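You operate a simulated robot arm through the tools that you are given. There is no shell and no other tool. Be economical: measure what you need, move in short steps, check, and stop when the job is done.

The job below is to be done with a simulated two-armed robot. You get a single attempt, and the scene is never put back.

Task
Put the 10 A fuse carton from the green mat on the mixing bench under the taps and the 16 A fuse carton on the fourth shelf from the bottom of the parts rack. Put the 50 filter cartridge from the top of the grey steel table on the fourth shelf from the bottom of the parts rack and the 75 filter cartridge on the second shelf from the bottom of the parts rack. Take the chock from the top of the near lid and put it on the mixing bench under the taps. Fetch the contactor marked "48 V" from the mixing bench under the taps and set it on the mixing bench beside the sink. Open the right wiring drawer, fetch the red tape roll and set it in the inside of the right wiring drawer, then shut the drawer. Lift the narrow lid open. Do these in any order. Set down upright: fuse carton, contactor.

The check looks at the end state, three seconds after you hand in, the way a careful person would. Anything else that was tipped, shoved, dropped, spilled or broken makes it a failure. Lids that push on must go on centred and level and be pressed home; caps that screw on are set level and turned clockwise until they are tight.

Robot
Two 7-joint arms with three-finger grippers on one trunk, on a base that drives. Base frame: it is fixed to the floor where the robot stands at the start and does not move with it; the origin is under the middle of the robot, x ahead of it, y to its left, z up. Lengths are in mm, angles in rad, forces in N, time in s.
The left shoulder is at the start at [50, 154, 983], the right one opposite. With the tool pointing down near the work surface each hand reaches from about 240 to 640 mm from the robot's upright axis, wherever it stands, measured 20 degrees to its own side. Places, roughly: chock (10x6x6 cm) [-2700, 100, 1100]; contactor [750, 1750, 1000]; filter cartridge [-1000, 0, 750]; fourth shelf of the parts rack [900, 1000, 1400]; fuse carton [500, 0, 750]; inside of the right wiring drawer [600, -900, 700]; mixing bench beside the sink [700, 2700, 900]; mixing bench under the taps [600, 1900, 900]; narrow lid [-3500, -200, 1100]; red tape roll (7x6x2 cm) [600, -2400, 800]; right wiring drawer [500, -900, 700]; second shelf of the parts rack [900, 1000, 600]. Payload 2.69 kg a hand.
The TCP of each hand is the grasp point between the finger pads, 29 mm short of the fingertips. In the tool frame z runs along the fingers and y along their closing line. The gripper opens to 120 mm. The gripper's body begins 78 mm behind the TCP.
Orientation is that of the tool frame in the base frame, as [roll, pitch, yaw] about the fixed x, y, z axes, in that order (R = Rz(yaw) Ry(pitch) Rx(roll)). With the fingers straight down and closing along the base's y, the tool's x points along the base's -x, its y along +y and its z along -z.

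Tools
- The arms move only by the tool move_arm. It takes "left_moves", "right_moves" or both (then of equal length, played together; a hand with none holds still); each is a list of rows, each a list of 6 numbers: the shift along the tool's x, y, z in units of 500 mm (1.0 is 500 mm), then the turn, a rotation vector about the tool's x, y, z in units of 60 degrees (1.0 is 60 degrees). In form: [[dx, dy, dz, ax, ay, az], ...]. A call has 1 to 12 rows; each row is the pose to reach, as a shift and turn from the pose commanded when the call began, along the tool's axes at that moment. "left_jaw" and "right_jaw" are, for a hand that has rows, the finger opening in mm, from 0 to 120, set as the call begins (left out, the last holds). A call with a number of a shift or a turn outside -1 to 1 is refused whole. A row lasts 0.2 s, in which the tool goes at most 50 mm and 0.15 rad; a call with a longer step from one row to the next is refused whole, and so is a gripper value outside its range. Where a pose cannot be reached the arm comes as near as it can. A force on the tool above 40 N (or 10 N above the force at the start of the call, whichever is more), or a blocked arm, ends the call early, and 0.2 s more pass. Each finger halts on what it meets, pressing with about 20 N; the grip force reading is that of the motor and also rises with nothing between the fingers. The clock runs only during rows and for 0.2 s after the last one: add rows that repeat a pose to give the fingers time. It gives the time, the measured TCP pose, the force on the tool (base axes), the opening and the grip force at its end, in the units of the frame above (readings bear some noise), with the torque about the TCP (base axes, N m) and any sound that the robot's microphone picked up, and new pictures: "pictures" is both (left out), scene, wrist or none (wrist: the cameras of the hands that moved).
- Cameras (640 x 400 px; columns grow to the right, rows downward): "scene" is now at [90.9, -92, 1164.6]; the picture's right is [-0.99, -0.17, 0.00], its down [-0.04, 0.23, -0.97] and it looks along [0.17, -0.96, -0.23] (base axes); focal length 214 px, centre (320, 200). "left" rides on the left gripper at [63, 0, -104] in its tool frame; the picture's right is [0.00, 1.00, 0.00], its down [-0.83, 0.00, -0.56] and it looks along [-0.56, 0.00, 0.83] (tool axes); focal length 275 px, centre (320, 200). "right" rides on the right gripper at [63, 0, -104] in its tool frame; the picture's right is [0.00, 1.00, 0.00], its down [-0.83, 0.00, -0.56] and it looks along [-0.56, 0.00, 0.83] (tool axes); focal length 275 px, centre (320, 200). There is no depth. A picture from a camera that has moved, and an enlarged one, comes with that camera's place and axes in the base frame and with its lens.
- lift_body(by): slides the trunk up (or, below 0, down) by that many mm; the arms and the scene camera ride with it, the base frame stays. It gives what a move gives, with no picture.
- base_move(legs): drives the robot by 1 to 6 legs, each [ahead, left, turn to the left] in mm, mm and rad, along the robot's own axes; the way and the turn of a leg run together, so that a leg with both is an arc; at most 1500 mm and 3.142 rad a leg. The arms and the cameras ride along, it lands a little off, and it stops where it bumps. It gives what a move gives, and a new picture of the scene camera.
- pan_tilt(pan, tilt): turns the head with the scene camera to pan (to the left, within 1.396 rad either way) and tilt (down, from -0.506 to 1.204), counted from straight ahead of the robot. It gives what a move gives, and a new picture of the scene camera.
- close_up(camera, box): a new picture of the part [left, top, right, bottom] of that camera's present view, enlarged. The clock stands still meanwhile.
- close_job(): hands the job in; it is judged then, once.

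Go step by step. Nothing tells you exact positions but the pictures and the camera data: compare them with the known pose of the tool, close in by small moves and look again before you grip or let go. The budget is 493 turns and 360 pictures, counting those below and the enlarged ones. Unless the task says otherwise, let go and move clear before handing in.

The tools are called as a command line: name --argument value ..., lists and objects as JSON in quotes. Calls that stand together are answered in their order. move_arm: Moves the arms, as the interface text tells. Its arguments: {"type":"object","properties":{"left_moves":{"type":"array","items":{"type":"array","items":{"type":"number"}}},"left_jaw":{"type":"number"},"right_moves":{"type":"array","items":{"type":"array","items":{"type":"number"}}},"right_jaw":{"type":"number"},"pictures":{"type":"string","enum":["both","scene","wrist","none"]}},"required":[]} The other tools are called the same way: lift_body (by) slides the trunk up or down; base_move (legs) drives the base; pan_tilt (pan, tilt) turns the head that bears the scene camera; close_up (camera, box) takes an enlarged picture of a part of a camera's view; close_job () hands the job in.

At the start:

```text
t: 0.0
left_ee_pos: [281.2, -10.9, 1122.0]
left_ee_rot: [3.141, 0.0, -3.141]
left_ft_force: [-0.1, 0.2, 0.3]
left_ft_torque: [0.02, 0.02, 0.01]
left_opening: 119.9
left_grip_force: 0.0
right_ee_pos: [297.3, -419.8, 1123.9]
right_ee_rot: [-3.141, 0.001, -3.141]
right_ft_force: [-1.1, -0.5, 0.0]
right_ft_torque: [0.04, -0.01, 0.02]
right_opening: 119.8
right_grip_force: 0.1
trunk travel left (down, up): [-353.0, 85.0]
robot x, y, heading: [3.0, 0.0, -0.003]
head pan, tilt: [-1.4, 0.234]
```

scene: 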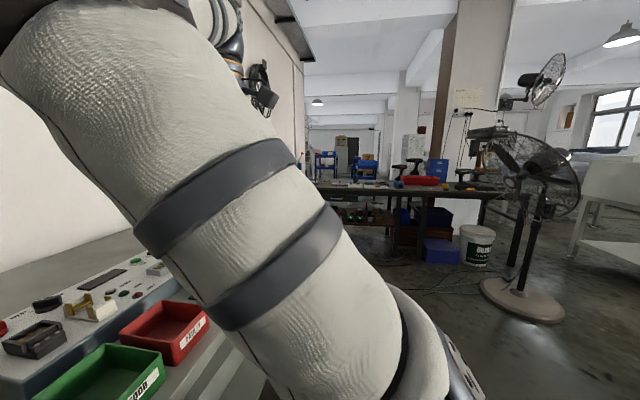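
right: 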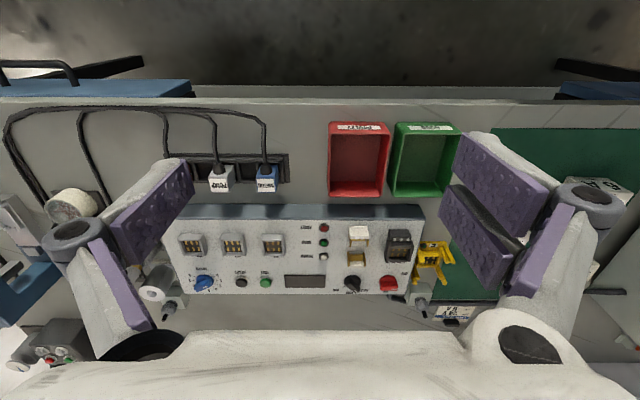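
left: 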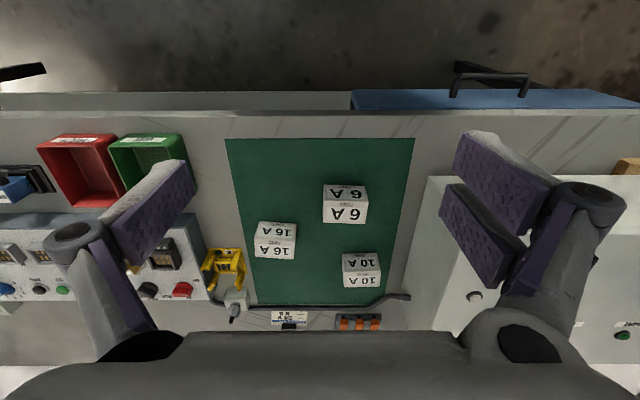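

I see the green mat with three cartons in front of the left hand. I'll look around with the head first to map the room.

pan_tilt --pan 0 --tilt 0.5

pan_tilt --pan 1.0 --tilt 0.3

```text
t: 1.5
left_ee_pos: [285.9, -9.8, 1118.8]
left_ee_rot: [3.136, 0.003, -3.13]
left_ft_force: [77.2, 50.8, -47.4]
left_ft_torque: [-5.35, 4.93, -3.45]
left_opening: 120.1
left_grip_force: 0.1
right_ee_pos: [297.3, -419.4, 1124.4]
right_ee_rot: [-3.14, 0.001, 3.141]
right_ft_force: [-0.1, 0.2, 0.2]
right_ft_torque: [0.01, -0.03, 0.04]
right_opening: 120.0
right_grip_force: 0.1
trunk travel left (down, up): [-353.0, 85.0]
robot x, y, heading: [-0.8, -2.3, -0.0]
head pan, tilt: [0.0, 0.499]
camera scene: at [139.4, -66.7, 1149.4], right [-0.72, -0.69, 0.0], down [-0.27, 0.28, -0.92], along [0.64, -0.66, -0.39], focal length 214 px, centre (320, 200)
```

scene: 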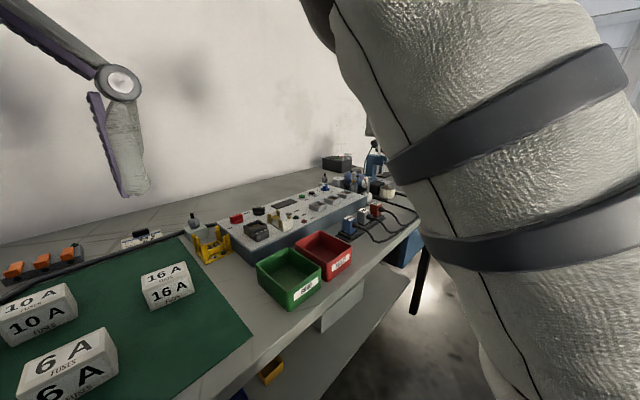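

```text
t: 2.8
left_ee_pos: [282.7, -7.4, 1124.8]
left_ee_rot: [-3.131, -0.001, -3.137]
left_ft_force: [66.3, 55.5, 28.8]
left_ft_torque: [-6.94, 10.39, -4.16]
left_opening: 120.0
left_grip_force: 0.1
right_ee_pos: [298.5, -420.5, 1124.7]
right_ee_rot: [3.141, 0.002, -3.141]
right_ft_force: [0.1, 0.0, 0.7]
right_ft_torque: [0.0, -0.02, -0.01]
right_opening: 120.2
right_grip_force: 0.1
trunk travel left (down, up): [-353.0, 85.0]
robot x, y, heading: [1.7, -0.8, 0.001]
head pan, tilt: [1.0, 0.3]
camera scene: at [139.3, -67.4, 1154.7], right [-0.72, -0.69, 0.0], down [-0.23, 0.24, -0.94], along [0.65, -0.68, -0.33], focal length 214 px, centre (320, 200)
```

scene: 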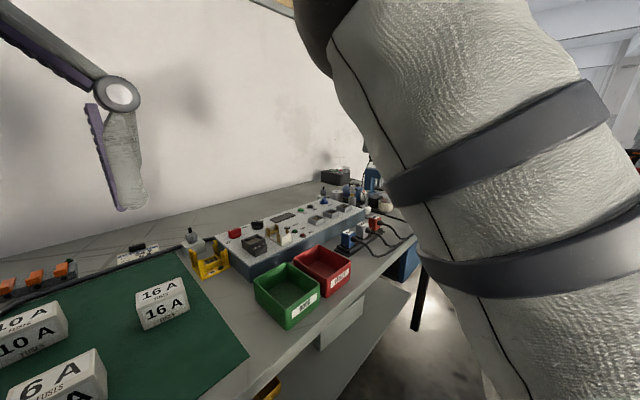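

The head is pressing against the left arm, so the arm is blocking it. I'll move the left hand out to the left to free the head.

pan_tilt --pan -1.3 --tilt 0.3

move_arm --left_moves '[[-0.03, 0.08, 0, 0, 0, 0], [-0.06, 0.16, 0, 0, 0, 0], [-0.09, 0.24, 0, 0, 0, 0], [-0.12, 0.32, 0, 0, 0, 0], [-0.15, 0.4, 0, 0, 0, 0], [-0.18, 0.48, 0, 0, 0, 0], [-0.2, 0.54, 0, 0, 0, 0]]' --pictures "none"

pan_tilt --pan 0 --tilt 0.4

```text
t: 4.9
left_ee_pos: [279.9, -10.1, 1122.4]
left_ee_rot: [3.141, 0.003, -3.14]
left_ft_force: [0.7, 0.2, 0.4]
left_ft_torque: [0.01, -0.01, 0.0]
left_opening: 120.1
left_grip_force: 0.0
right_ee_pos: [297.7, -419.7, 1123.2]
right_ee_rot: [-3.142, 0.003, -3.141]
right_ft_force: [0.7, -0.4, 0.2]
right_ft_torque: [0.01, 0.01, -0.01]
right_opening: 119.9
right_grip_force: 0.0
trunk travel left (down, up): [-353.0, 85.0]
robot x, y, heading: [1.5, -2.7, -0.002]
head pan, tilt: [-1.3, 0.3]
camera scene: at [100.0, -89.9, 1158.4], right [-0.96, -0.27, 0.0], down [-0.08, 0.28, -0.96], along [0.26, -0.92, -0.3], focal length 214 px, centre (320, 200)
```

scene: 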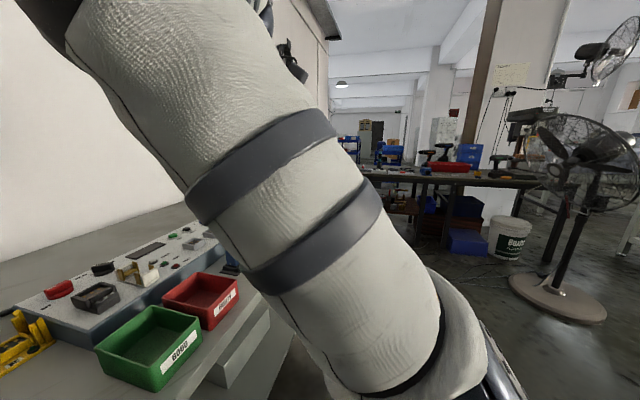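

```text
t: 6.5
left_ee_pos: [394.8, 244.6, 1085.6]
left_ee_rot: [-3.141, 0.001, -3.141]
left_ft_force: [-0.2, 0.3, -0.7]
left_ft_torque: [-0.05, 0.06, -0.02]
left_opening: 120.2
left_grip_force: 0.1
left hand out of reach, approached as far as the arm can: row 4, 5, 6, 7
right_ee_pos: [297.9, -418.8, 1124.4]
right_ee_rot: [3.141, 0.001, -3.141]
right_ft_force: [0.5, 0.0, 0.4]
right_ft_torque: [0.03, 0.01, -0.01]
right_opening: 120.0
right_grip_force: 0.1
trunk travel left (down, up): [-353.0, 85.0]
robot x, y, heading: [0.3, 1.2, -0.003]
head pan, tilt: [-1.3, 0.3]
```

```text
t: 8.0
left_ee_pos: [394.2, 243.6, 1086.1]
left_ee_rot: [-3.139, 0.002, 3.141]
left_ft_force: [-0.3, 0.3, -0.4]
left_ft_torque: [0.01, 0.0, 0.02]
left_opening: 119.9
left_grip_force: 0.1
right_ee_pos: [298.4, -420.5, 1123.4]
right_ee_rot: [3.141, 0.002, -3.141]
right_ft_force: [0.0, 0.1, -0.7]
right_ft_torque: [0.01, -0.04, 0.01]
right_opening: 120.1
right_grip_force: 0.0
trunk travel left (down, up): [-353.0, 85.0]
robot x, y, heading: [-3.1, -1.3, 0.004]
head pan, tilt: [0.0, 0.4]
camera scene: at [167.6, -0.1, 1149.2], right [0.0, -1.0, 0.0], down [-0.39, 0.0, -0.92], along [0.92, 0.0, -0.39], focal length 214 px, centre (320, 200)
```

scene: 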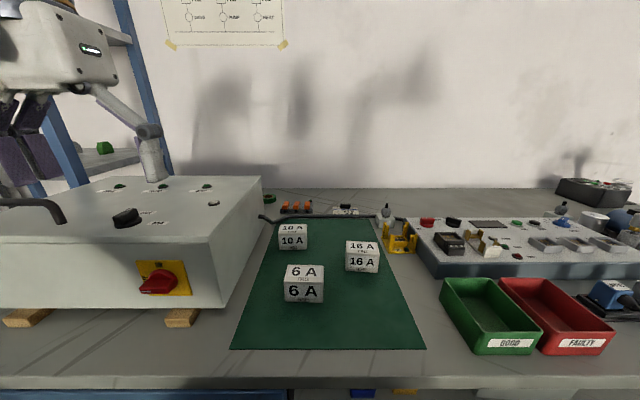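

The table is at about z=800, with cartons of roughly 80x50x50 mm. Next I'll look left toward the rack and the mixing bench.

pan_tilt --pan 0.9 --tilt 0.1

pan_tilt --pan 1.39 --tilt 0.2

```text
t: 9.2
left_ee_pos: [393.9, 244.7, 1086.7]
left_ee_rot: [-3.141, 0.001, -3.14]
left_ft_force: [-0.4, 0.7, -0.5]
left_ft_torque: [0.01, -0.01, -0.01]
left_opening: 120.1
left_grip_force: 0.0
right_ee_pos: [296.6, -420.5, 1125.2]
right_ee_rot: [-3.14, 0.002, 3.141]
right_ft_force: [-0.4, 0.6, 0.9]
right_ft_torque: [-0.02, -0.06, 0.01]
right_opening: 120.0
right_grip_force: 0.1
trunk travel left (down, up): [-353.0, 85.0]
robot x, y, heading: [0.6, -1.2, 0.0]
head pan, tilt: [0.901, 0.099]
camera scene: at [132.2, 72.1, 1177.1], right [0.78, -0.62, 0.0], down [-0.06, -0.08, -0.99], along [0.62, 0.78, -0.1], focal length 214 px, centre (320, 200)
```

scene: 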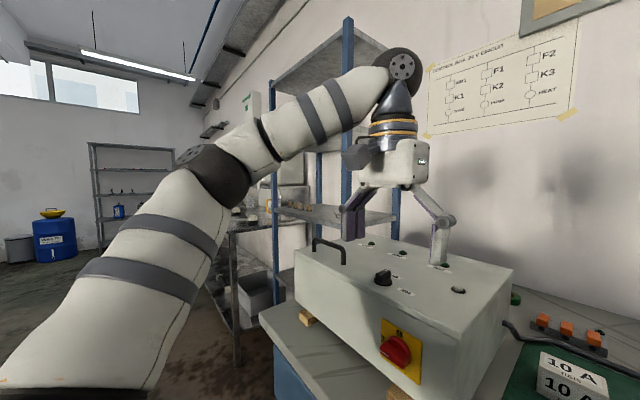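

```text
t: 10.1
left_ee_pos: [393.6, 243.0, 1086.2]
left_ee_rot: [-3.14, 0.001, -3.141]
left_ft_force: [0.0, 0.3, 0.2]
left_ft_torque: [0.0, 0.02, -0.02]
left_opening: 119.8
left_grip_force: 0.0
right_ee_pos: [297.7, -420.2, 1123.3]
right_ee_rot: [-3.142, 0.002, -3.141]
right_ft_force: [-0.1, -0.1, -0.7]
right_ft_torque: [0.0, 0.01, -0.03]
right_opening: 120.1
right_grip_force: 0.1
trunk travel left (down, up): [-353.0, 85.0]
robot x, y, heading: [-3.1, -1.7, -0.002]
head pan, tilt: [1.389, 0.201]
camera scene: at [91.9, 91.6, 1167.7], right [0.98, -0.18, 0.0], down [-0.04, -0.2, -0.98], along [0.18, 0.96, -0.2], focal length 214 px, centre (320, 200)
```

scene: 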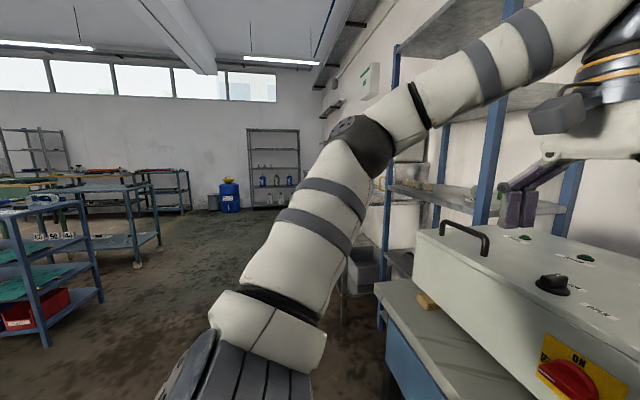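

The rack is by the wall at about y=1000. I'll survey the rack and bench before choosing grasps, so I back off a little and slide left.

base_move --legs '[[-150, 0, 0], [0, 900, 0]]'

pan_tilt --pan 0 --tilt 0.1

pan_tilt --pan -0.2 --tilt 0.6

pan_tilt --pan 0.9 --tilt 0.2

```text
t: 18.4
left_ee_pos: [274.9, 1121.0, 1087.2]
left_ee_rot: [-3.139, 0.0, 3.096]
left_ft_force: [-0.1, -1.3, 1.1]
left_ft_torque: [0.05, 0.02, 0.05]
left_opening: 120.1
left_grip_force: 0.0
right_ee_pos: [145.2, 462.2, 1122.8]
right_ee_rot: [3.14, 0.002, 3.094]
right_ft_force: [-0.5, -0.1, -0.2]
right_ft_torque: [-0.02, 0.01, 0.02]
right_opening: 119.8
right_grip_force: 0.1
trunk travel left (down, up): [-353.0, 85.0]
robot x, y, heading: [-130.6, 895.3, -0.048]
head pan, tilt: [1.389, 0.201]
camera scene: at [-35.0, 983.1, 1167.7], right [0.97, -0.23, 0.0], down [-0.05, -0.19, -0.98], along [0.22, 0.95, -0.2], focal length 214 px, centre (320, 200)
```

scene: 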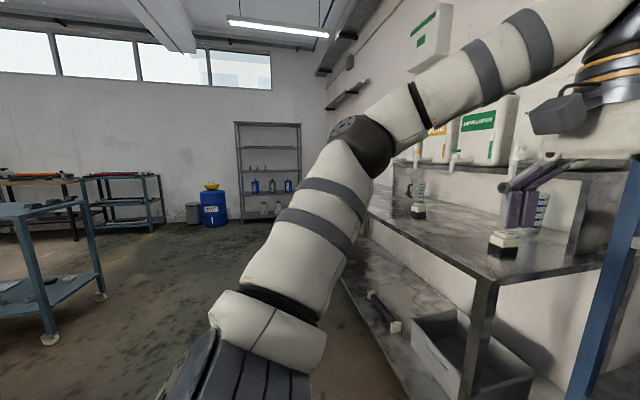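

```text
t: 19.9
left_ee_pos: [273.9, 1121.0, 1087.3]
left_ee_rot: [-3.14, 0.003, 3.095]
left_ft_force: [-0.3, 0.3, 0.6]
left_ft_torque: [-0.02, -0.02, 0.04]
left_opening: 119.7
left_grip_force: 0.0
right_ee_pos: [146.3, 463.0, 1123.7]
right_ee_rot: [3.142, 0.001, 3.093]
right_ft_force: [0.4, -0.5, -0.5]
right_ft_torque: [0.0, -0.01, -0.02]
right_opening: 119.9
right_grip_force: 0.1
trunk travel left (down, up): [-353.0, 85.0]
robot x, y, heading: [-130.2, 894.8, -0.052]
head pan, tilt: [0.0, 0.099]
camera scene: at [35.7, 887.8, 1177.1], right [-0.05, -1.0, 0.0], down [-0.1, 0.0, -1.0], along [0.99, -0.05, -0.1], focal length 214 px, centre (320, 200)
```

scene: 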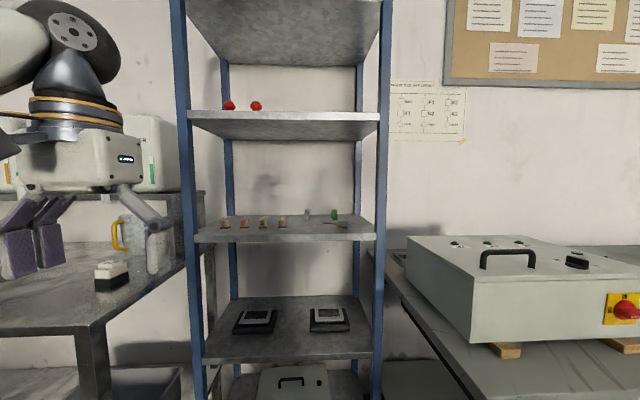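

```text
t: 20.8
left_ee_pos: [273.1, 1120.1, 1086.3]
left_ee_rot: [-3.14, 0.001, 3.095]
left_ft_force: [-1.0, -0.1, 0.7]
left_ft_torque: [0.01, 0.01, -0.02]
left_opening: 119.8
left_grip_force: 0.1
right_ee_pos: [145.1, 462.0, 1124.4]
right_ee_rot: [3.142, 0.001, 3.095]
right_ft_force: [0.2, 0.1, 0.5]
right_ft_torque: [0.0, 0.01, 0.02]
right_opening: 119.5
right_grip_force: 0.1
trunk travel left (down, up): [-353.0, 85.0]
robot x, y, heading: [-132.3, 896.0, -0.053]
head pan, tilt: [-0.201, 0.6]
camera scene: at [29.4, 870.5, 1131.0], right [-0.25, -0.97, 0.0], down [-0.55, 0.14, -0.83], along [0.8, -0.2, -0.56], focal length 214 px, centre (320, 200)
```

scene: 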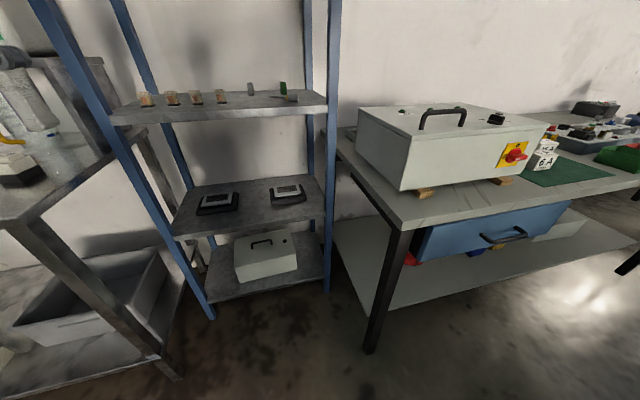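

```text
t: 22.1
left_ee_pos: [274.1, 1120.4, 1086.3]
left_ee_rot: [-3.14, 0.001, 3.096]
left_ft_force: [-0.1, 0.4, -0.2]
left_ft_torque: [0.02, 0.02, 0.0]
left_opening: 120.2
left_grip_force: 0.1
right_ee_pos: [145.7, 462.4, 1124.0]
right_ee_rot: [-3.141, 0.003, 3.093]
right_ft_force: [-0.3, 0.0, 0.1]
right_ft_torque: [-0.02, 0.04, -0.03]
right_opening: 120.1
right_grip_force: 0.0
trunk travel left (down, up): [-353.0, 85.0]
robot x, y, heading: [-131.5, 898.3, -0.054]
head pan, tilt: [0.901, 0.201]
camera scene: at [5.2, 962.3, 1167.7], right [0.75, -0.66, 0.0], down [-0.13, -0.15, -0.98], along [0.65, 0.74, -0.2], focal length 214 px, centre (320, 200)
```

scene: 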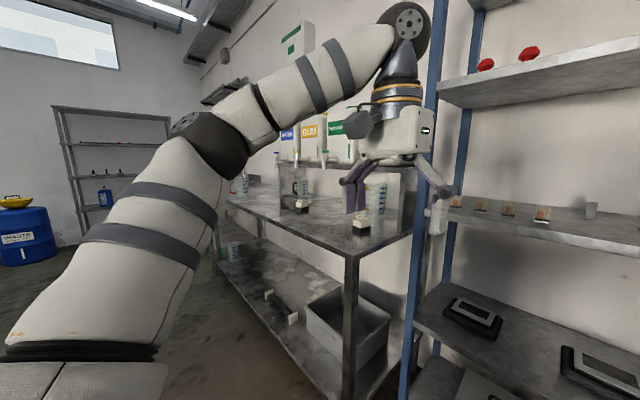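

I can count the rack shelves: meters sit on the second and red buttons on the fourth. I return to the green mat to pick the two cartons.

base_move --legs '[[0, 0, 0.054], [0, -897, 0], [170, 0, 0]]'

pan_tilt --pan 0 --tilt 0.6

```text
t: 30.9
left_ee_pos: [436.7, 250.6, 1086.2]
left_ee_rot: [-3.139, 0.002, -3.123]
left_ft_force: [0.0, -0.5, -0.6]
left_ft_torque: [0.0, 0.07, 0.0]
left_opening: 119.7
left_grip_force: 0.0
right_ee_pos: [353.6, -415.2, 1124.3]
right_ee_rot: [3.141, 0.003, -3.123]
right_ft_force: [0.5, 0.0, 0.1]
right_ft_torque: [0.01, 0.04, -0.01]
right_opening: 120.3
right_grip_force: 0.0
trunk travel left (down, up): [-353.0, 85.0]
robot x, y, heading: [46.6, -1.7, 0.017]
head pan, tilt: [0.901, 0.201]
camera scene: at [178.9, 74.9, 1167.6], right [0.8, -0.61, 0.0], down [-0.12, -0.16, -0.98], along [0.59, 0.78, -0.2], focal length 214 px, centre (320, 200)
```

scene: 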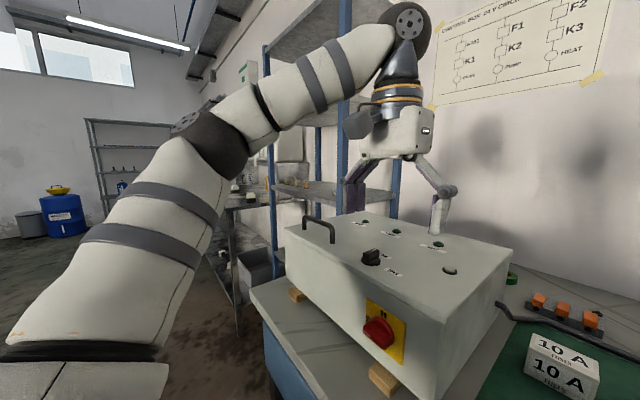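

```text
t: 32.1
left_ee_pos: [435.0, 250.6, 1087.2]
left_ee_rot: [-3.14, 0.003, -3.122]
left_ft_force: [0.4, 0.7, -0.5]
left_ft_torque: [-0.01, 0.0, 0.01]
left_opening: 119.9
left_grip_force: 0.2
right_ee_pos: [353.5, -414.6, 1123.8]
right_ee_rot: [3.141, 0.001, -3.122]
right_ft_force: [0.4, 0.3, 0.2]
right_ft_torque: [0.02, 0.02, -0.04]
right_opening: 119.9
right_grip_force: 0.0
trunk travel left (down, up): [-353.0, 85.0]
robot x, y, heading: [46.9, -2.0, 0.018]
head pan, tilt: [0.0, 0.6]
camera scene: at [210.0, 2.5, 1131.0], right [0.02, -1.0, 0.0], down [-0.56, -0.01, -0.83], along [0.83, 0.02, -0.56], focal length 214 px, centre (320, 200)
```

scene: 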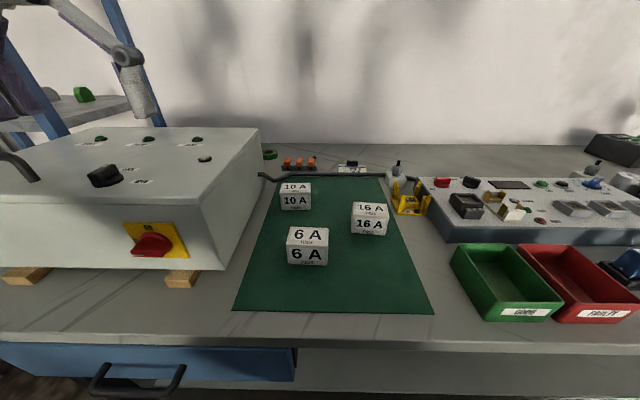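

16A carton sits at about (588,-100) and 10A at about (676,76). I bring the right hand to a 45° forward-tilted pre-grasp over the 16A carton.

move_arm --right_moves '[[-0.032, 0.062, 0.02, 0, -0.075, 0], [-0.064, 0.125, 0.04, 0, -0.15, 0], [-0.097, 0.187, 0.08, 0, -0.225, 0], [-0.129, 0.25, 0.12, 0, -0.3, 0], [-0.161, 0.312, 0.16, 0, -0.375, 0], [-0.193, 0.374, 0.2, 0, -0.45, 0], [-0.225, 0.437, 0.25, 0, -0.525, 0], [-0.258, 0.5, 0.3, 0, -0.6, 0], [-0.29, 0.562, 0.36, 0, -0.675, 0], [-0.322, 0.624, 0.418, 0, -0.75, 0]]' --right_jaw 120 --pictures "both"

```text
t: 34.5
left_ee_pos: [428.9, 250.0, 1090.9]
left_ee_rot: [-3.141, 0.012, -3.122]
left_ft_force: [1.3, -0.7, 0.2]
left_ft_torque: [-0.03, 0.0, -0.02]
left_opening: 119.9
left_grip_force: 0.1
right_ee_pos: [601.3, -271.0, 949.7]
right_ee_rot: [-3.132, 0.917, -3.113]
right_ft_force: [0.6, -0.4, -0.6]
right_ft_torque: [0.01, 0.02, -0.01]
right_opening: 119.9
right_grip_force: 0.0
right hand out of reach, approached as far as the arm can: row 2, 3, 4, 5, 6, 7, 8, 9, 10
trunk travel left (down, up): [-353.0, 85.0]
robot x, y, heading: [49.9, -3.1, 0.016]
head pan, tilt: [0.0, 0.6]
stopped in row 10 (right hand): the arm was blocked; the commanded pose is now the measured one
camera scene: at [202.8, 2.6, 1133.3], right [0.02, -1.0, 0.0], down [-0.56, -0.01, -0.83], along [0.83, 0.01, -0.56], focal length 214 px, centre (320, 200)
camera right: at [479.8, -274.2, 964.2], right [-0.02, 1.0, -0.01], down [0.06, 0.01, 1.0], along [1.0, 0.02, -0.06], focal length 275 px, centre (320, 200)
```

scene: 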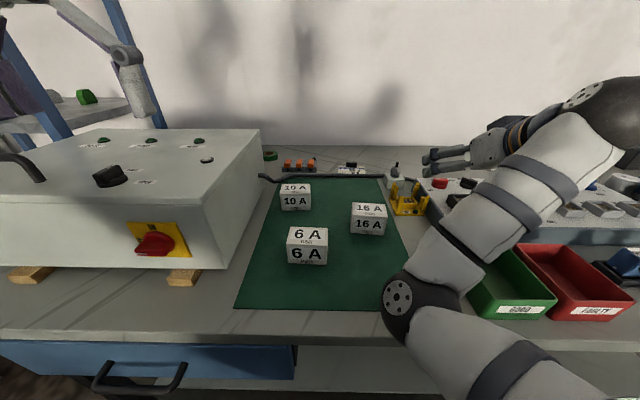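
right: 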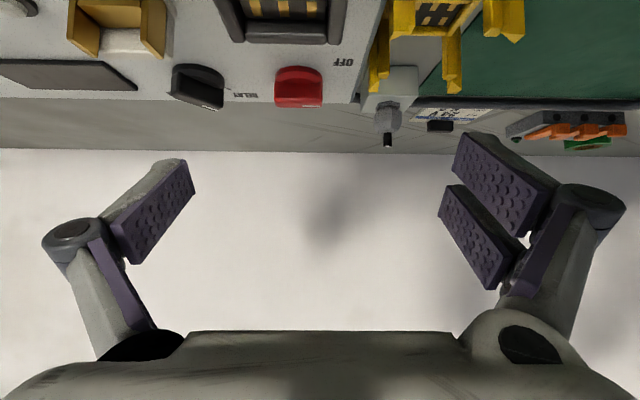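

The right arm folded its elbow inward and hit a limit from that high start. I back it out along the way it came.

move_arm --right_moves '[[0.007, -0.032, -0.065, 0, 0.097, 0], [0.014, -0.064, -0.13, 0, 0.194, 0], [0.021, -0.096, -0.195, 0, 0.29, 0], [0.028, -0.128, -0.26, 0, 0.39, 0], [0.035, -0.16, -0.325, 0, 0.486, 0], [0.042, -0.193, -0.39, 0, 0.583, 0], [0.05, -0.226, -0.454, 0, 0.68, 0], [0.057, -0.258, -0.519, 0, 0.777, 0], [0.064, -0.29, -0.584, 0, 0.875, 0]]' --pictures "scene"

```text
t: 36.5
left_ee_pos: [438.1, 249.8, 1086.4]
left_ee_rot: [-3.139, 0.001, -3.123]
left_ft_force: [-0.2, -0.4, -0.3]
left_ft_torque: [0.01, 0.02, 0.01]
left_opening: 120.1
left_grip_force: 0.1
right_ee_pos: [367.5, -419.6, 1093.0]
right_ee_rot: [-3.14, -0.033, -3.119]
right_ft_force: [0.7, -0.2, -0.3]
right_ft_torque: [0.0, 0.0, 0.01]
right_opening: 120.1
right_grip_force: 0.1
right hand out of reach, approached as far as the arm can: row 1, 2, 3, 4
trunk travel left (down, up): [-353.0, 85.0]
robot x, y, heading: [48.5, 1.2, 0.014]
head pan, tilt: [0.0, 0.6]
camera scene: at [211.6, 1.6, 1130.9], right [0.02, -1.0, 0.0], down [-0.56, -0.01, -0.83], along [0.82, 0.02, -0.56], focal length 214 px, centre (320, 200)
```

scene: 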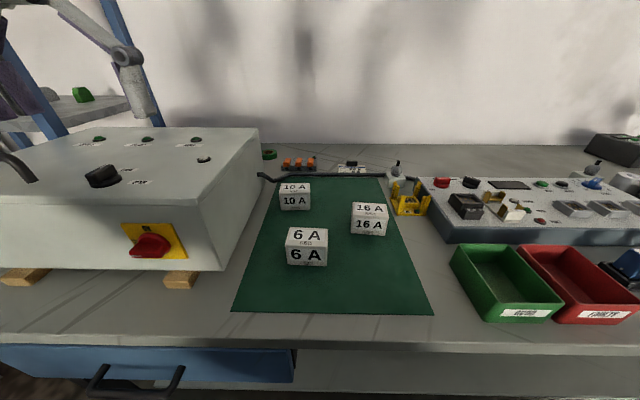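

The arm is back in a tame pose. I now keep the tool vertical and lower it toward the mat in a first stage.

move_arm --right_moves '[[0, 0, 0.09, 0, 0, 0], [0, 0, 0.18, 0, 0, 0], [-0.02, 0.06, 0.25, 0, 0, 0], [-0.05, 0.15, 0.27, 0, 0, 0], [-0.08, 0.24, 0.27, 0, 0, 0], [-0.11, 0.33, 0.27, 0, 0, 0], [-0.15, 0.42, 0.27, 0, 0, 0]]' --pictures "scene"

```text
t: 38.1
left_ee_pos: [437.5, 250.9, 1086.1]
left_ee_rot: [-3.141, 0.0, -3.122]
left_ft_force: [0.2, 1.2, 0.4]
left_ft_torque: [-0.05, 0.02, -0.03]
left_opening: 120.1
left_grip_force: 0.0
right_ee_pos: [502.3, -255.4, 940.9]
right_ee_rot: [-3.14, -0.033, -3.12]
right_ft_force: [1.3, 0.5, -0.2]
right_ft_torque: [-0.03, -0.04, 0.0]
right_opening: 120.0
right_grip_force: 0.0
right hand out of reach, approached as far as the arm can: row 4, 5, 6, 7
trunk travel left (down, up): [-353.0, 85.0]
robot x, y, heading: [52.2, -1.4, 0.022]
head pan, tilt: [0.0, 0.6]
camera scene: at [212.0, 2.4, 1130.8], right [0.02, -1.0, 0.0], down [-0.57, -0.01, -0.82], along [0.82, 0.01, -0.57], focal length 214 px, centre (320, 200)
```

scene: 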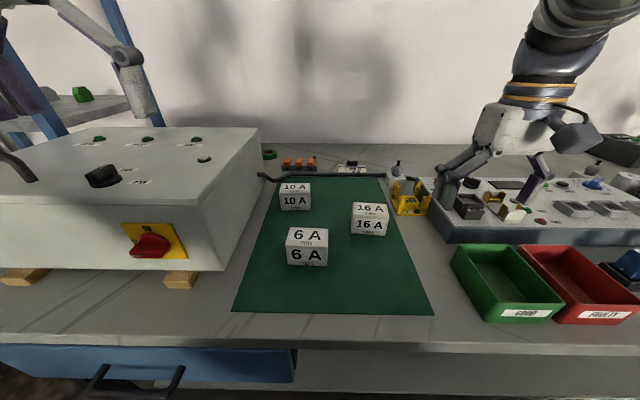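

The hands reach best about 20° to their own side, so I shift the base left. That puts the 16A carton in the right hand's good zone.

base_move --legs '[[0, 100, -0.018], [30, 0, 0]]'

```text
t: 40.0
left_ee_pos: [472.5, 345.2, 1086.2]
left_ee_rot: [-3.139, 0.0, -3.14]
left_ft_force: [1.0, -0.6, -0.1]
left_ft_torque: [0.0, 0.05, 0.02]
left_opening: 119.7
left_grip_force: 0.1
right_ee_pos: [526.0, -162.1, 940.0]
right_ee_rot: [-3.141, -0.034, -3.138]
right_ft_force: [0.3, 0.3, -1.0]
right_ft_torque: [-0.01, 0.02, 0.01]
right_opening: 120.2
right_grip_force: 0.0
trunk travel left (down, up): [-353.0, 85.0]
robot x, y, heading: [77.5, 102.1, 0.003]
head pan, tilt: [0.0, 0.6]
camera scene: at [242.1, 100.1, 1130.7], right [0.0, -1.0, 0.0], down [-0.57, 0.0, -0.82], along [0.82, 0.0, -0.57], focal length 214 px, centre (320, 200)
```

scene: 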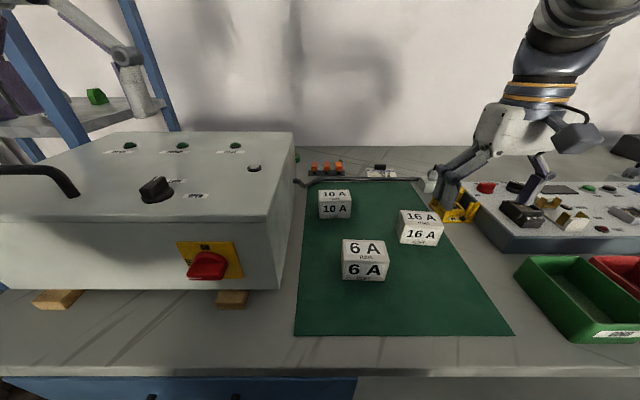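

The 16A carton is now at about (586,-107), slightly turned. I pitch the hand to 45° and move to a pre-grasp, then look.

move_arm --right_moves '[[0, 0.02, 0, 0, -0.125, 0], [0, 0.04, 0.01, 0, -0.25, 0], [0.01, 0.06, 0.03, 0, -0.375, 0], [0.01, 0.08, 0.05, 0, -0.5, 0], [0.018, 0.1, 0.07, 0, -0.625, 0], [0.018, 0.11, 0.088, 0, -0.71, 0]]'

```text
t: 41.0
left_ee_pos: [470.1, 345.6, 1086.3]
left_ee_rot: [-3.14, 0.003, -3.139]
left_ft_force: [0.4, -0.8, -0.1]
left_ft_torque: [0.05, 0.03, 0.01]
left_opening: 120.1
left_grip_force: 0.0
right_ee_pos: [591.6, -179.7, 888.0]
right_ee_rot: [3.125, 0.498, 3.136]
right_ft_force: [-1.0, 5.6, 18.7]
right_ft_torque: [1.25, 0.3, 0.02]
right_opening: 121.2
right_grip_force: 0.1
right hand out of reach, approached as far as the arm can: row 1, 2, 3, 4, 5
trunk travel left (down, up): [-353.0, 85.0]
robot x, y, heading: [80.6, 98.4, 0.003]
head pan, tilt: [0.0, 0.6]
stopped in row 5 (right hand): the force on the tool passed its limit at 58 N (the readings are from after the stop); the commanded pose is now the measured one
camera scene: at [240.4, 100.9, 1132.0], right [0.0, -1.0, 0.0], down [-0.56, 0.0, -0.83], along [0.83, 0.0, -0.56], focal length 214 px, centre (320, 200)
camera right: at [485.8, -182.1, 950.0], right [-0.01, 1.0, 0.01], down [0.46, -0.01, 0.89], along [0.89, 0.01, -0.46], focal length 275 px, centre (320, 200)
```

scene: 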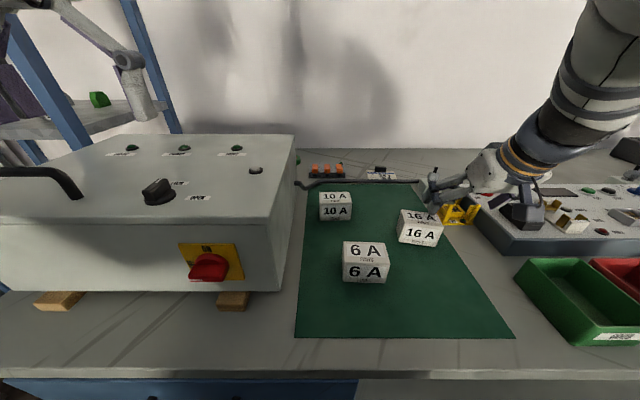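
right: 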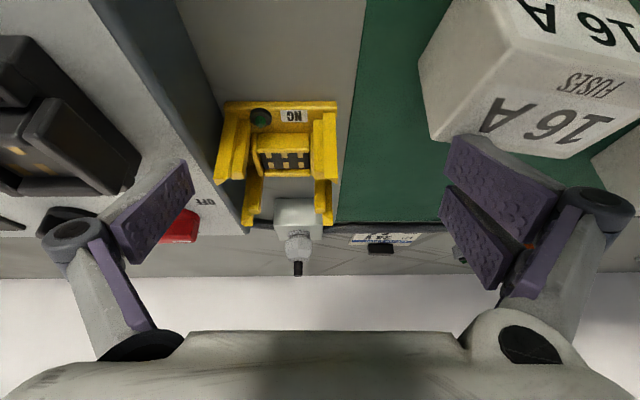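

The fingertip touched something because the arm can't fold that close; a pitched tool needs the target farther away. I lift clear and check.

move_arm --right_moves '[[-0.04, 0, -0.07, 0, 0, 0], [-0.08, 0, -0.15, 0, 0, 0], [-0.12, -0.03, -0.22, 0, 0, 0]]' --pictures "scene"

base_move --legs '[[-200, 0, 0]]'

```text
t: 41.8
left_ee_pos: [470.5, 345.3, 1086.4]
left_ee_rot: [-3.141, 0.003, -3.139]
left_ft_force: [0.4, 0.5, 0.3]
left_ft_torque: [-0.01, -0.01, 0.03]
left_opening: 120.2
left_grip_force: 0.0
right_ee_pos: [602.7, -207.5, 1011.5]
right_ee_rot: [3.127, 0.49, 3.138]
right_ft_force: [0.6, 0.1, -0.3]
right_ft_torque: [0.0, 0.02, 0.0]
right_opening: 120.1
right_grip_force: 0.1
right hand out of reach, approached as far as the arm can: row 1, 2, 3
trunk travel left (down, up): [-353.0, 85.0]
robot x, y, heading: [79.3, 100.9, -0.0]
head pan, tilt: [0.0, 0.6]
camera scene: at [240.9, 100.0, 1131.0], right [0.0, -1.0, 0.0], down [-0.56, 0.0, -0.83], along [0.83, 0.0, -0.56], focal length 214 px, centre (320, 200)
```

scene: 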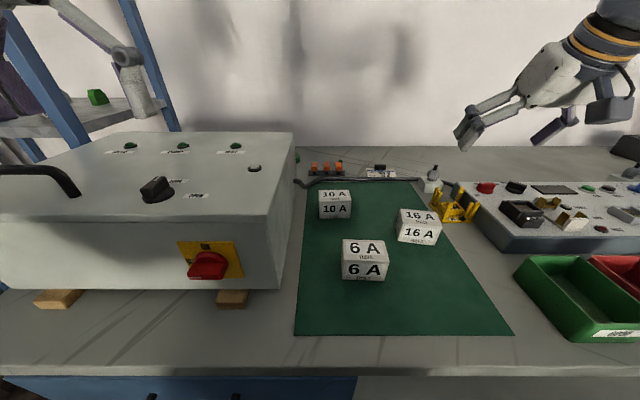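

```text
t: 43.4
left_ee_pos: [270.0, 344.8, 1086.4]
left_ee_rot: [-3.141, 0.0, -3.14]
left_ft_force: [-0.4, 0.5, -0.6]
left_ft_torque: [0.0, -0.04, 0.0]
left_opening: 119.9
left_grip_force: 0.0
right_ee_pos: [400.4, -208.1, 1011.4]
right_ee_rot: [3.128, 0.492, 3.14]
right_ft_force: [-0.8, -0.4, -0.5]
right_ft_torque: [-0.02, -0.04, -0.02]
right_opening: 120.1
right_grip_force: 0.0
trunk travel left (down, up): [-353.0, 85.0]
robot x, y, heading: [-124.1, 96.9, 0.001]
head pan, tilt: [0.0, 0.6]
camera scene: at [40.0, 99.8, 1131.0], right [0.0, -1.0, 0.0], down [-0.56, 0.0, -0.83], along [0.83, 0.0, -0.56], focal length 214 px, centre (320, 200)
```

scene: 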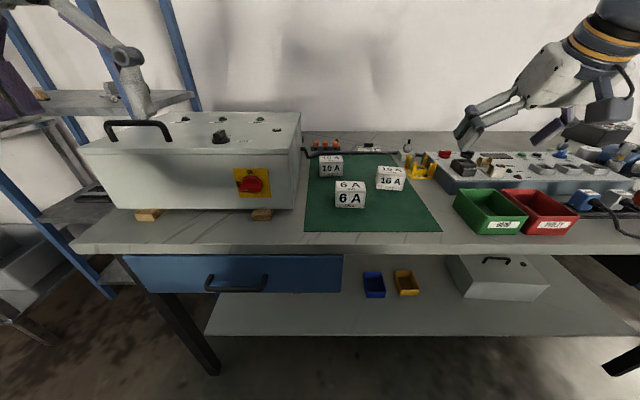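

Nothing was disturbed. I approach the pitched pre-grasp from this farther stance.

move_arm --right_moves '[[-0.02, 0.04, 0.06, 0, -0.05, 0], [-0.04, 0.08, 0.12, 0, -0.1, 0], [-0.06, 0.12, 0.18, 0, -0.15, 0], [-0.08, 0.16, 0.24, 0, -0.2, 0], [-0.098, 0.202, 0.313, 0, -0.28, 0]]'

```text
t: 44.6
left_ee_pos: [271.3, 344.9, 1085.8]
left_ee_rot: [3.142, -0.001, -3.141]
left_ft_force: [0.8, 0.5, -0.1]
left_ft_torque: [0.0, 0.02, 0.0]
left_opening: 120.0
left_grip_force: 0.1
right_ee_pos: [521.6, -106.8, 896.2]
right_ee_rot: [3.123, 0.785, 3.132]
right_ft_force: [0.3, 2.2, -0.1]
right_ft_torque: [-0.01, -0.01, 0.01]
right_opening: 119.6
right_grip_force: 0.1
trunk travel left (down, up): [-353.0, 85.0]
robot x, y, heading: [-122.6, 98.5, -0.006]
head pan, tilt: [0.0, 0.6]
camera scene: at [41.2, 99.6, 1130.8], right [0.0, -1.0, 0.0], down [-0.57, 0.0, -0.82], along [0.82, 0.0, -0.57], focal length 214 px, centre (320, 200)
camera right: at [402.0, -108.9, 925.8], right [-0.01, 1.0, 0.01], down [0.19, -0.01, 0.98], along [0.98, 0.01, -0.19], focal length 275 px, centre (320, 200)
```

scene: 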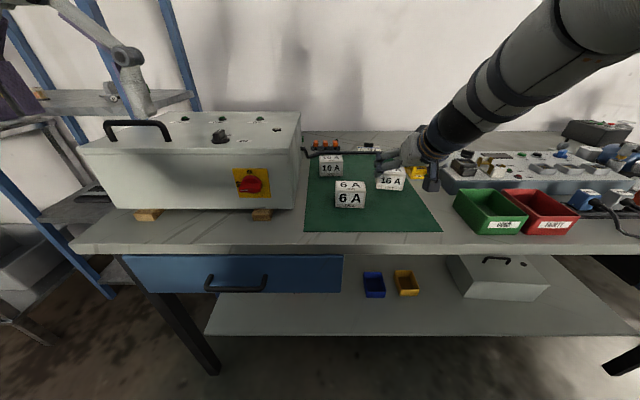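
right: 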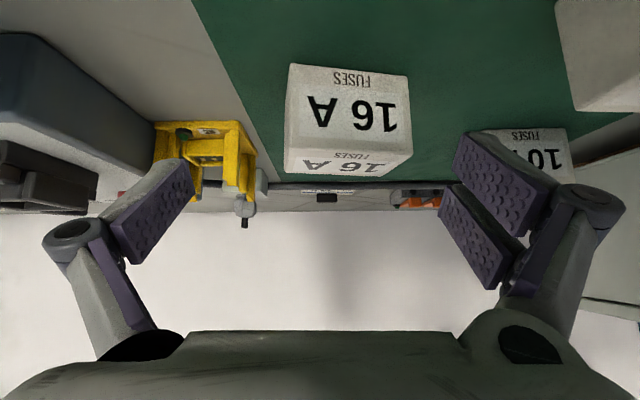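

The pitched approach is accurate here. The carton is at about (598,-88), turned -0.13 rad; I align the yaw and advance.

move_arm --right_moves '[[0, 0.02, 0, 0.044, 0, 0.044], [0, 0.038, 0, 0.088, 0, 0.088], [-0.006, 0.038, 0.07, 0.088, 0, 0.088], [-0.012, 0.038, 0.14, 0.088, 0, 0.088], [-0.018, 0.038, 0.196, 0.088, 0, 0.088]]' --pictures "wrist"

```text
t: 45.8
left_ee_pos: [266.0, 345.2, 1089.1]
left_ee_rot: [-3.139, 0.006, -3.136]
left_ft_force: [-0.1, 0.3, -0.8]
left_ft_torque: [0.03, 0.03, 0.03]
left_opening: 119.7
left_grip_force: 0.0
right_ee_pos: [594.3, -82.0, 842.4]
right_ee_rot: [3.12, 0.796, 3.002]
right_ft_force: [-20.2, 9.3, 26.2]
right_ft_torque: [1.82, 0.44, 1.28]
right_opening: 121.2
right_grip_force: 0.0
trunk travel left (down, up): [-353.0, 85.0]
robot x, y, heading: [-121.9, 99.4, 0.001]
head pan, tilt: [0.0, 0.6]
camera right: at [475.6, -68.3, 870.0], right [0.12, 0.99, 0.01], down [0.18, -0.03, 0.98], along [0.98, -0.12, -0.18], focal length 275 px, centre (320, 200)
```

right: 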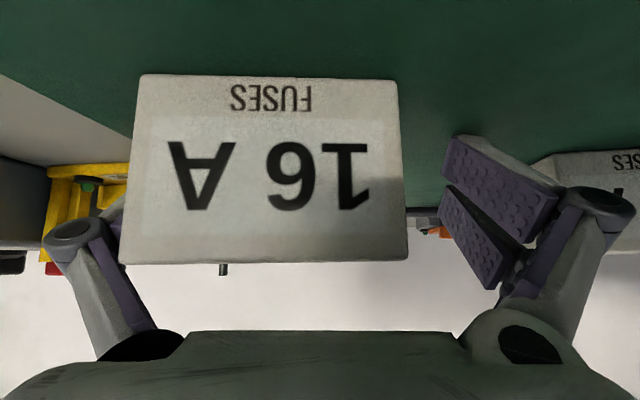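

The carton is about 17 mm off to one side and a finger rests on it. I back off, shift and look again.

move_arm --right_moves '[[0, 0, -0.06, 0, 0, 0], [0, 0, -0.13, 0, 0, 0], [0, -0.034, -0.13, 0, 0, 0]]' --pictures "wrist"

```text
t: 46.6
left_ee_pos: [271.8, 342.9, 1087.3]
left_ee_rot: [-3.14, 0.003, -3.14]
left_ft_force: [0.8, 0.0, -0.6]
left_ft_torque: [-0.03, 0.0, 0.02]
left_opening: 120.0
left_grip_force: 0.1
right_ee_pos: [545.3, -97.8, 878.8]
right_ee_rot: [3.122, 0.78, 3.004]
right_ft_force: [0.1, -0.2, -0.7]
right_ft_torque: [-0.02, -0.03, 0.0]
right_opening: 120.3
right_grip_force: 0.1
trunk travel left (down, up): [-353.0, 85.0]
robot x, y, heading: [-123.2, 97.6, 0.003]
head pan, tilt: [0.0, 0.6]
camera right: at [428.4, -84.7, 909.2], right [0.12, 0.99, 0.01], down [0.2, -0.03, 0.98], along [0.97, -0.12, -0.2], focal length 275 px, centre (320, 200)
```

right: 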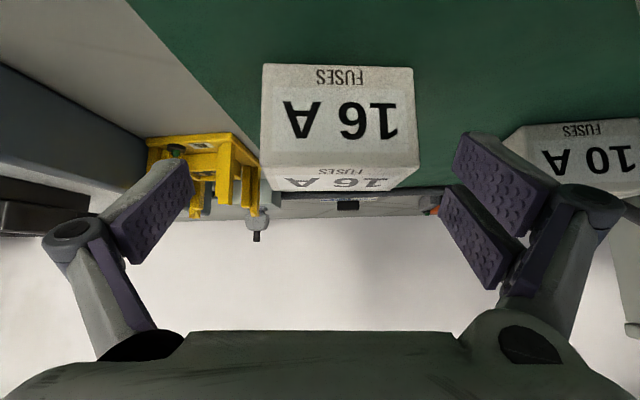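

Now it's about 10 mm the other way. I correct that and advance.

move_arm --right_moves '[[0, 0.02, 0, 0, 0, 0], [-0.002, 0.02, 0.045, 0, 0, 0], [-0.004, 0.02, 0.09, 0, 0, 0], [-0.006, 0.02, 0.136, 0, 0, 0]]' --pictures "wrist"

```text
t: 47.6
left_ee_pos: [268.4, 344.5, 1087.8]
left_ee_rot: [-3.141, 0.003, -3.138]
left_ft_force: [0.4, -0.1, -0.3]
left_ft_torque: [0.0, 0.0, 0.03]
left_opening: 119.9
left_grip_force: 0.1
right_ee_pos: [596.4, -88.4, 841.8]
right_ee_rot: [3.12, 0.793, 3.004]
right_ft_force: [-9.1, 8.7, 16.8]
right_ft_torque: [1.18, 0.23, 0.55]
right_opening: 120.9
right_grip_force: 0.5
trunk travel left (down, up): [-353.0, 85.0]
robot x, y, heading: [-125.2, 99.0, 0.004]
head pan, tilt: [0.0, 0.6]
camera right: at [478.9, -75.5, 870.9], right [0.12, 0.99, 0.01], down [0.18, -0.03, 0.98], along [0.98, -0.12, -0.19], focal length 275 px, centre (320, 200)
```

right: 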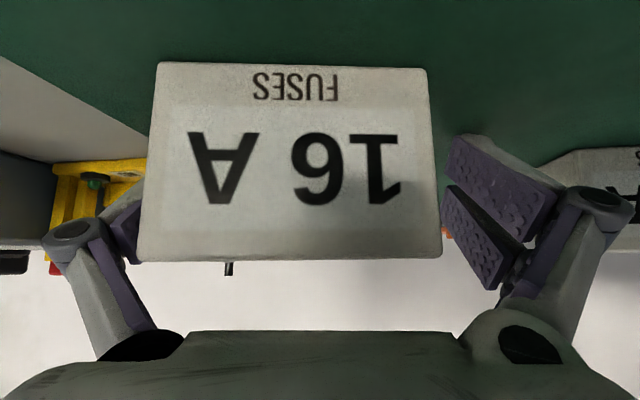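

Something still touches on the hand's left side. I take an enlarged scene view to see what.

close_up --camera "scene" --box '[300, 120, 460, 240]'

```text
3.33 times, centred on (380, 180) of scene
camera zoom: at [37.9, 101.2, 1131.7], right [0.0, -1.0, 0.0], down [-0.56, 0.0, -0.83], along [0.83, 0.0, -0.56], focal length 715 px, centre (120, 267)
```

zoom: 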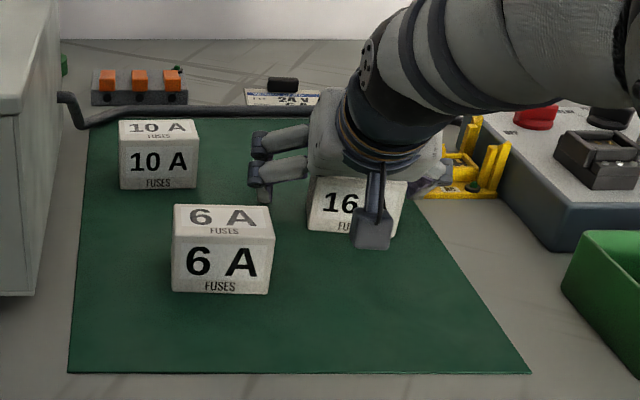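

The left fingertip is just resting on the mat. I lift 10 mm, centre a bit, then close on the carton.

move_arm --right_moves '[[-0.015, -0.014, -0.015, 0, 0, 0], [-0.015, -0.014, -0.015, 0, 0, 0]]' --pictures "none"

move_arm --right_moves '[[0, 0, 0, 0, 0, 0], [0, 0, 0, 0, 0, 0], [0, 0, 0, 0, 0, 0]]' --right_jaw 60 --pictures "wrist"

```text
t: 48.2
left_ee_pos: [271.1, 343.7, 1087.3]
left_ee_rot: [-3.14, 0.002, -3.141]
left_ft_force: [-0.4, -0.3, -0.4]
left_ft_torque: [0.01, -0.01, 0.0]
left_opening: 120.1
left_grip_force: 0.1
right_ee_pos: [596.5, -99.8, 847.2]
right_ee_rot: [3.123, 0.783, 3.003]
right_ft_force: [-0.3, 0.3, -0.1]
right_ft_torque: [-0.02, 0.0, 0.0]
right_opening: 119.9
right_grip_force: 0.0
trunk travel left (down, up): [-353.0, 85.0]
robot x, y, heading: [-124.2, 101.1, 0.006]
head pan, tilt: [0.0, 0.6]
```

```text
t: 49.0
left_ee_pos: [268.2, 346.1, 1088.5]
left_ee_rot: [-3.137, 0.004, -3.137]
left_ft_force: [-0.5, 0.7, -0.2]
left_ft_torque: [0.02, 0.01, 0.02]
left_opening: 120.1
left_grip_force: 0.0
right_ee_pos: [595.3, -96.3, 854.6]
right_ee_rot: [3.123, 0.797, 3.0]
right_ft_force: [-5.7, 13.3, 32.0]
right_ft_torque: [1.5, 0.06, 0.13]
right_opening: 73.0
right_grip_force: 9.5
trunk travel left (down, up): [-353.0, 85.0]
robot x, y, heading: [-121.2, 100.3, 0.001]
head pan, tilt: [0.0, 0.6]
camera right: at [477.4, -83.5, 882.8], right [0.12, 0.99, 0.01], down [0.18, -0.03, 0.98], along [0.98, -0.12, -0.18], focal length 275 px, centre (320, 200)
```

right: 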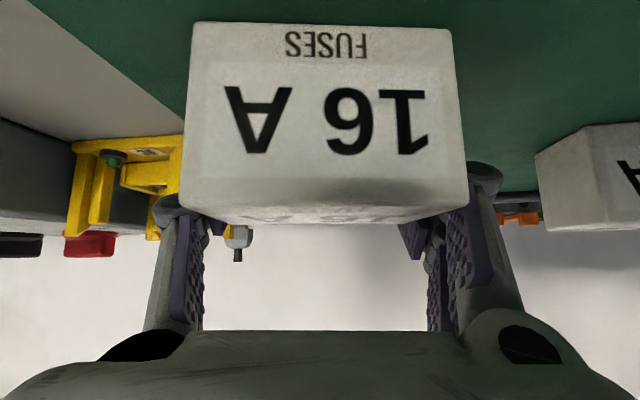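

The fingers closed on the carton at 73 mm. I lift gently and check it's held.

move_arm --right_moves '[[-0.02, 0, -0.02, 0, 0, 0], [-0.06, 0, -0.06, 0, 0, 0], [-0.12, 0, -0.12, 0, 0, 0], [-0.18, 0, -0.18, 0, 0, 0]]' --right_jaw 60

```text
t: 50.0
left_ee_pos: [270.9, 344.9, 1086.9]
left_ee_rot: [3.141, 0.002, -3.139]
left_ft_force: [-0.4, -0.7, 0.0]
left_ft_torque: [0.02, 0.0, -0.01]
left_opening: 119.9
left_grip_force: 0.1
right_ee_pos: [597.0, -101.5, 972.8]
right_ee_rot: [3.123, 0.781, 3.004]
right_ft_force: [0.1, 0.5, -1.4]
right_ft_torque: [-0.03, -0.02, 0.0]
right_opening: 68.0
right_grip_force: 19.8
trunk travel left (down, up): [-353.0, 85.0]
robot x, y, heading: [-124.6, 98.0, -0.0]
head pan, tilt: [0.0, 0.6]
camera scene: at [40.5, 99.7, 1130.9], right [0.0, -1.0, 0.0], down [-0.56, 0.0, -0.83], along [0.83, 0.0, -0.56], focal length 214 px, centre (320, 200)
camera right: at [479.6, -88.5, 1003.3], right [0.12, 0.99, 0.01], down [0.2, -0.03, 0.98], along [0.97, -0.12, -0.2], focal length 275 px, centre (320, 200)
```

scene: 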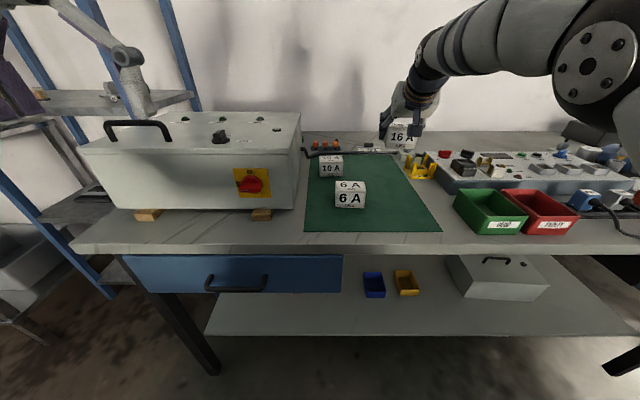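
right: 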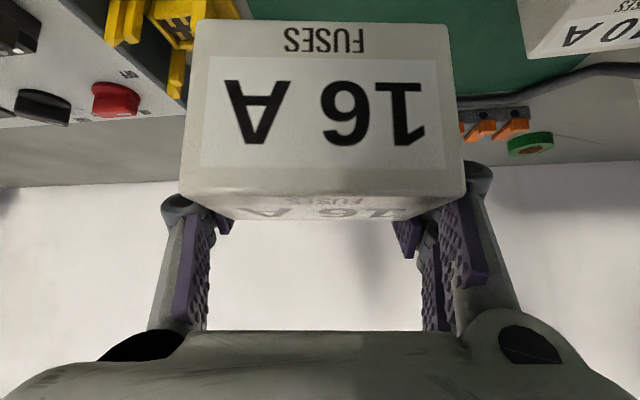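

The 16A carton is held, about 68 mm wide. I raise it and move the base right so the left hand can take the 10A carton.

move_arm --right_moves '[[-0.06, 0, -0.07, 0, 0, 0], [-0.1, -0.05, -0.15, 0, 0, 0], [-0.13, -0.1, -0.2, 0, 0, 0]]' --pictures "none"

base_move --legs '[[0, -225, 0], [40, 0, 0]]'

```text
refused: row 2 steps farther than a row can; nothing moved
```

```text
t: 52.8
left_ee_pos: [311.8, 119.2, 1085.7]
left_ee_rot: [3.141, 0.001, -3.137]
left_ft_force: [0.3, 0.5, -0.5]
left_ft_torque: [0.0, 0.05, 0.05]
left_opening: 120.1
left_grip_force: 0.2
right_ee_pos: [639.2, -325.2, 972.3]
right_ee_rot: [3.125, 0.781, 3.005]
right_ft_force: [0.6, -0.3, -2.0]
right_ft_torque: [0.0, 0.0, 0.01]
right_opening: 67.8
right_grip_force: 19.7
trunk travel left (down, up): [-353.0, 85.0]
robot x, y, heading: [-82.7, -127.2, 0.005]
head pan, tilt: [0.0, 0.6]
camera scene: at [81.5, -124.9, 1130.7], right [0.0, -1.0, 0.0], down [-0.57, 0.0, -0.82], along [0.82, 0.0, -0.57], focal length 214 px, centre (320, 200)
```

scene: 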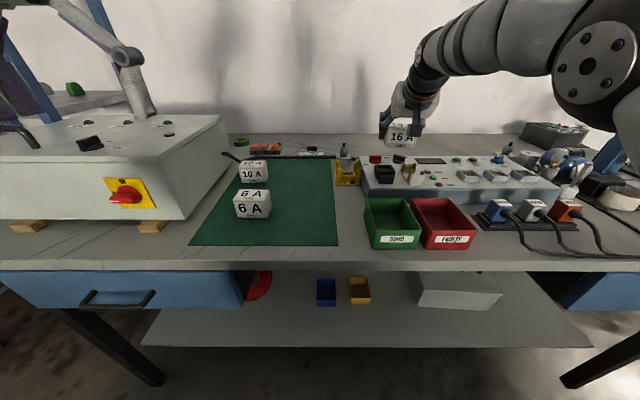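

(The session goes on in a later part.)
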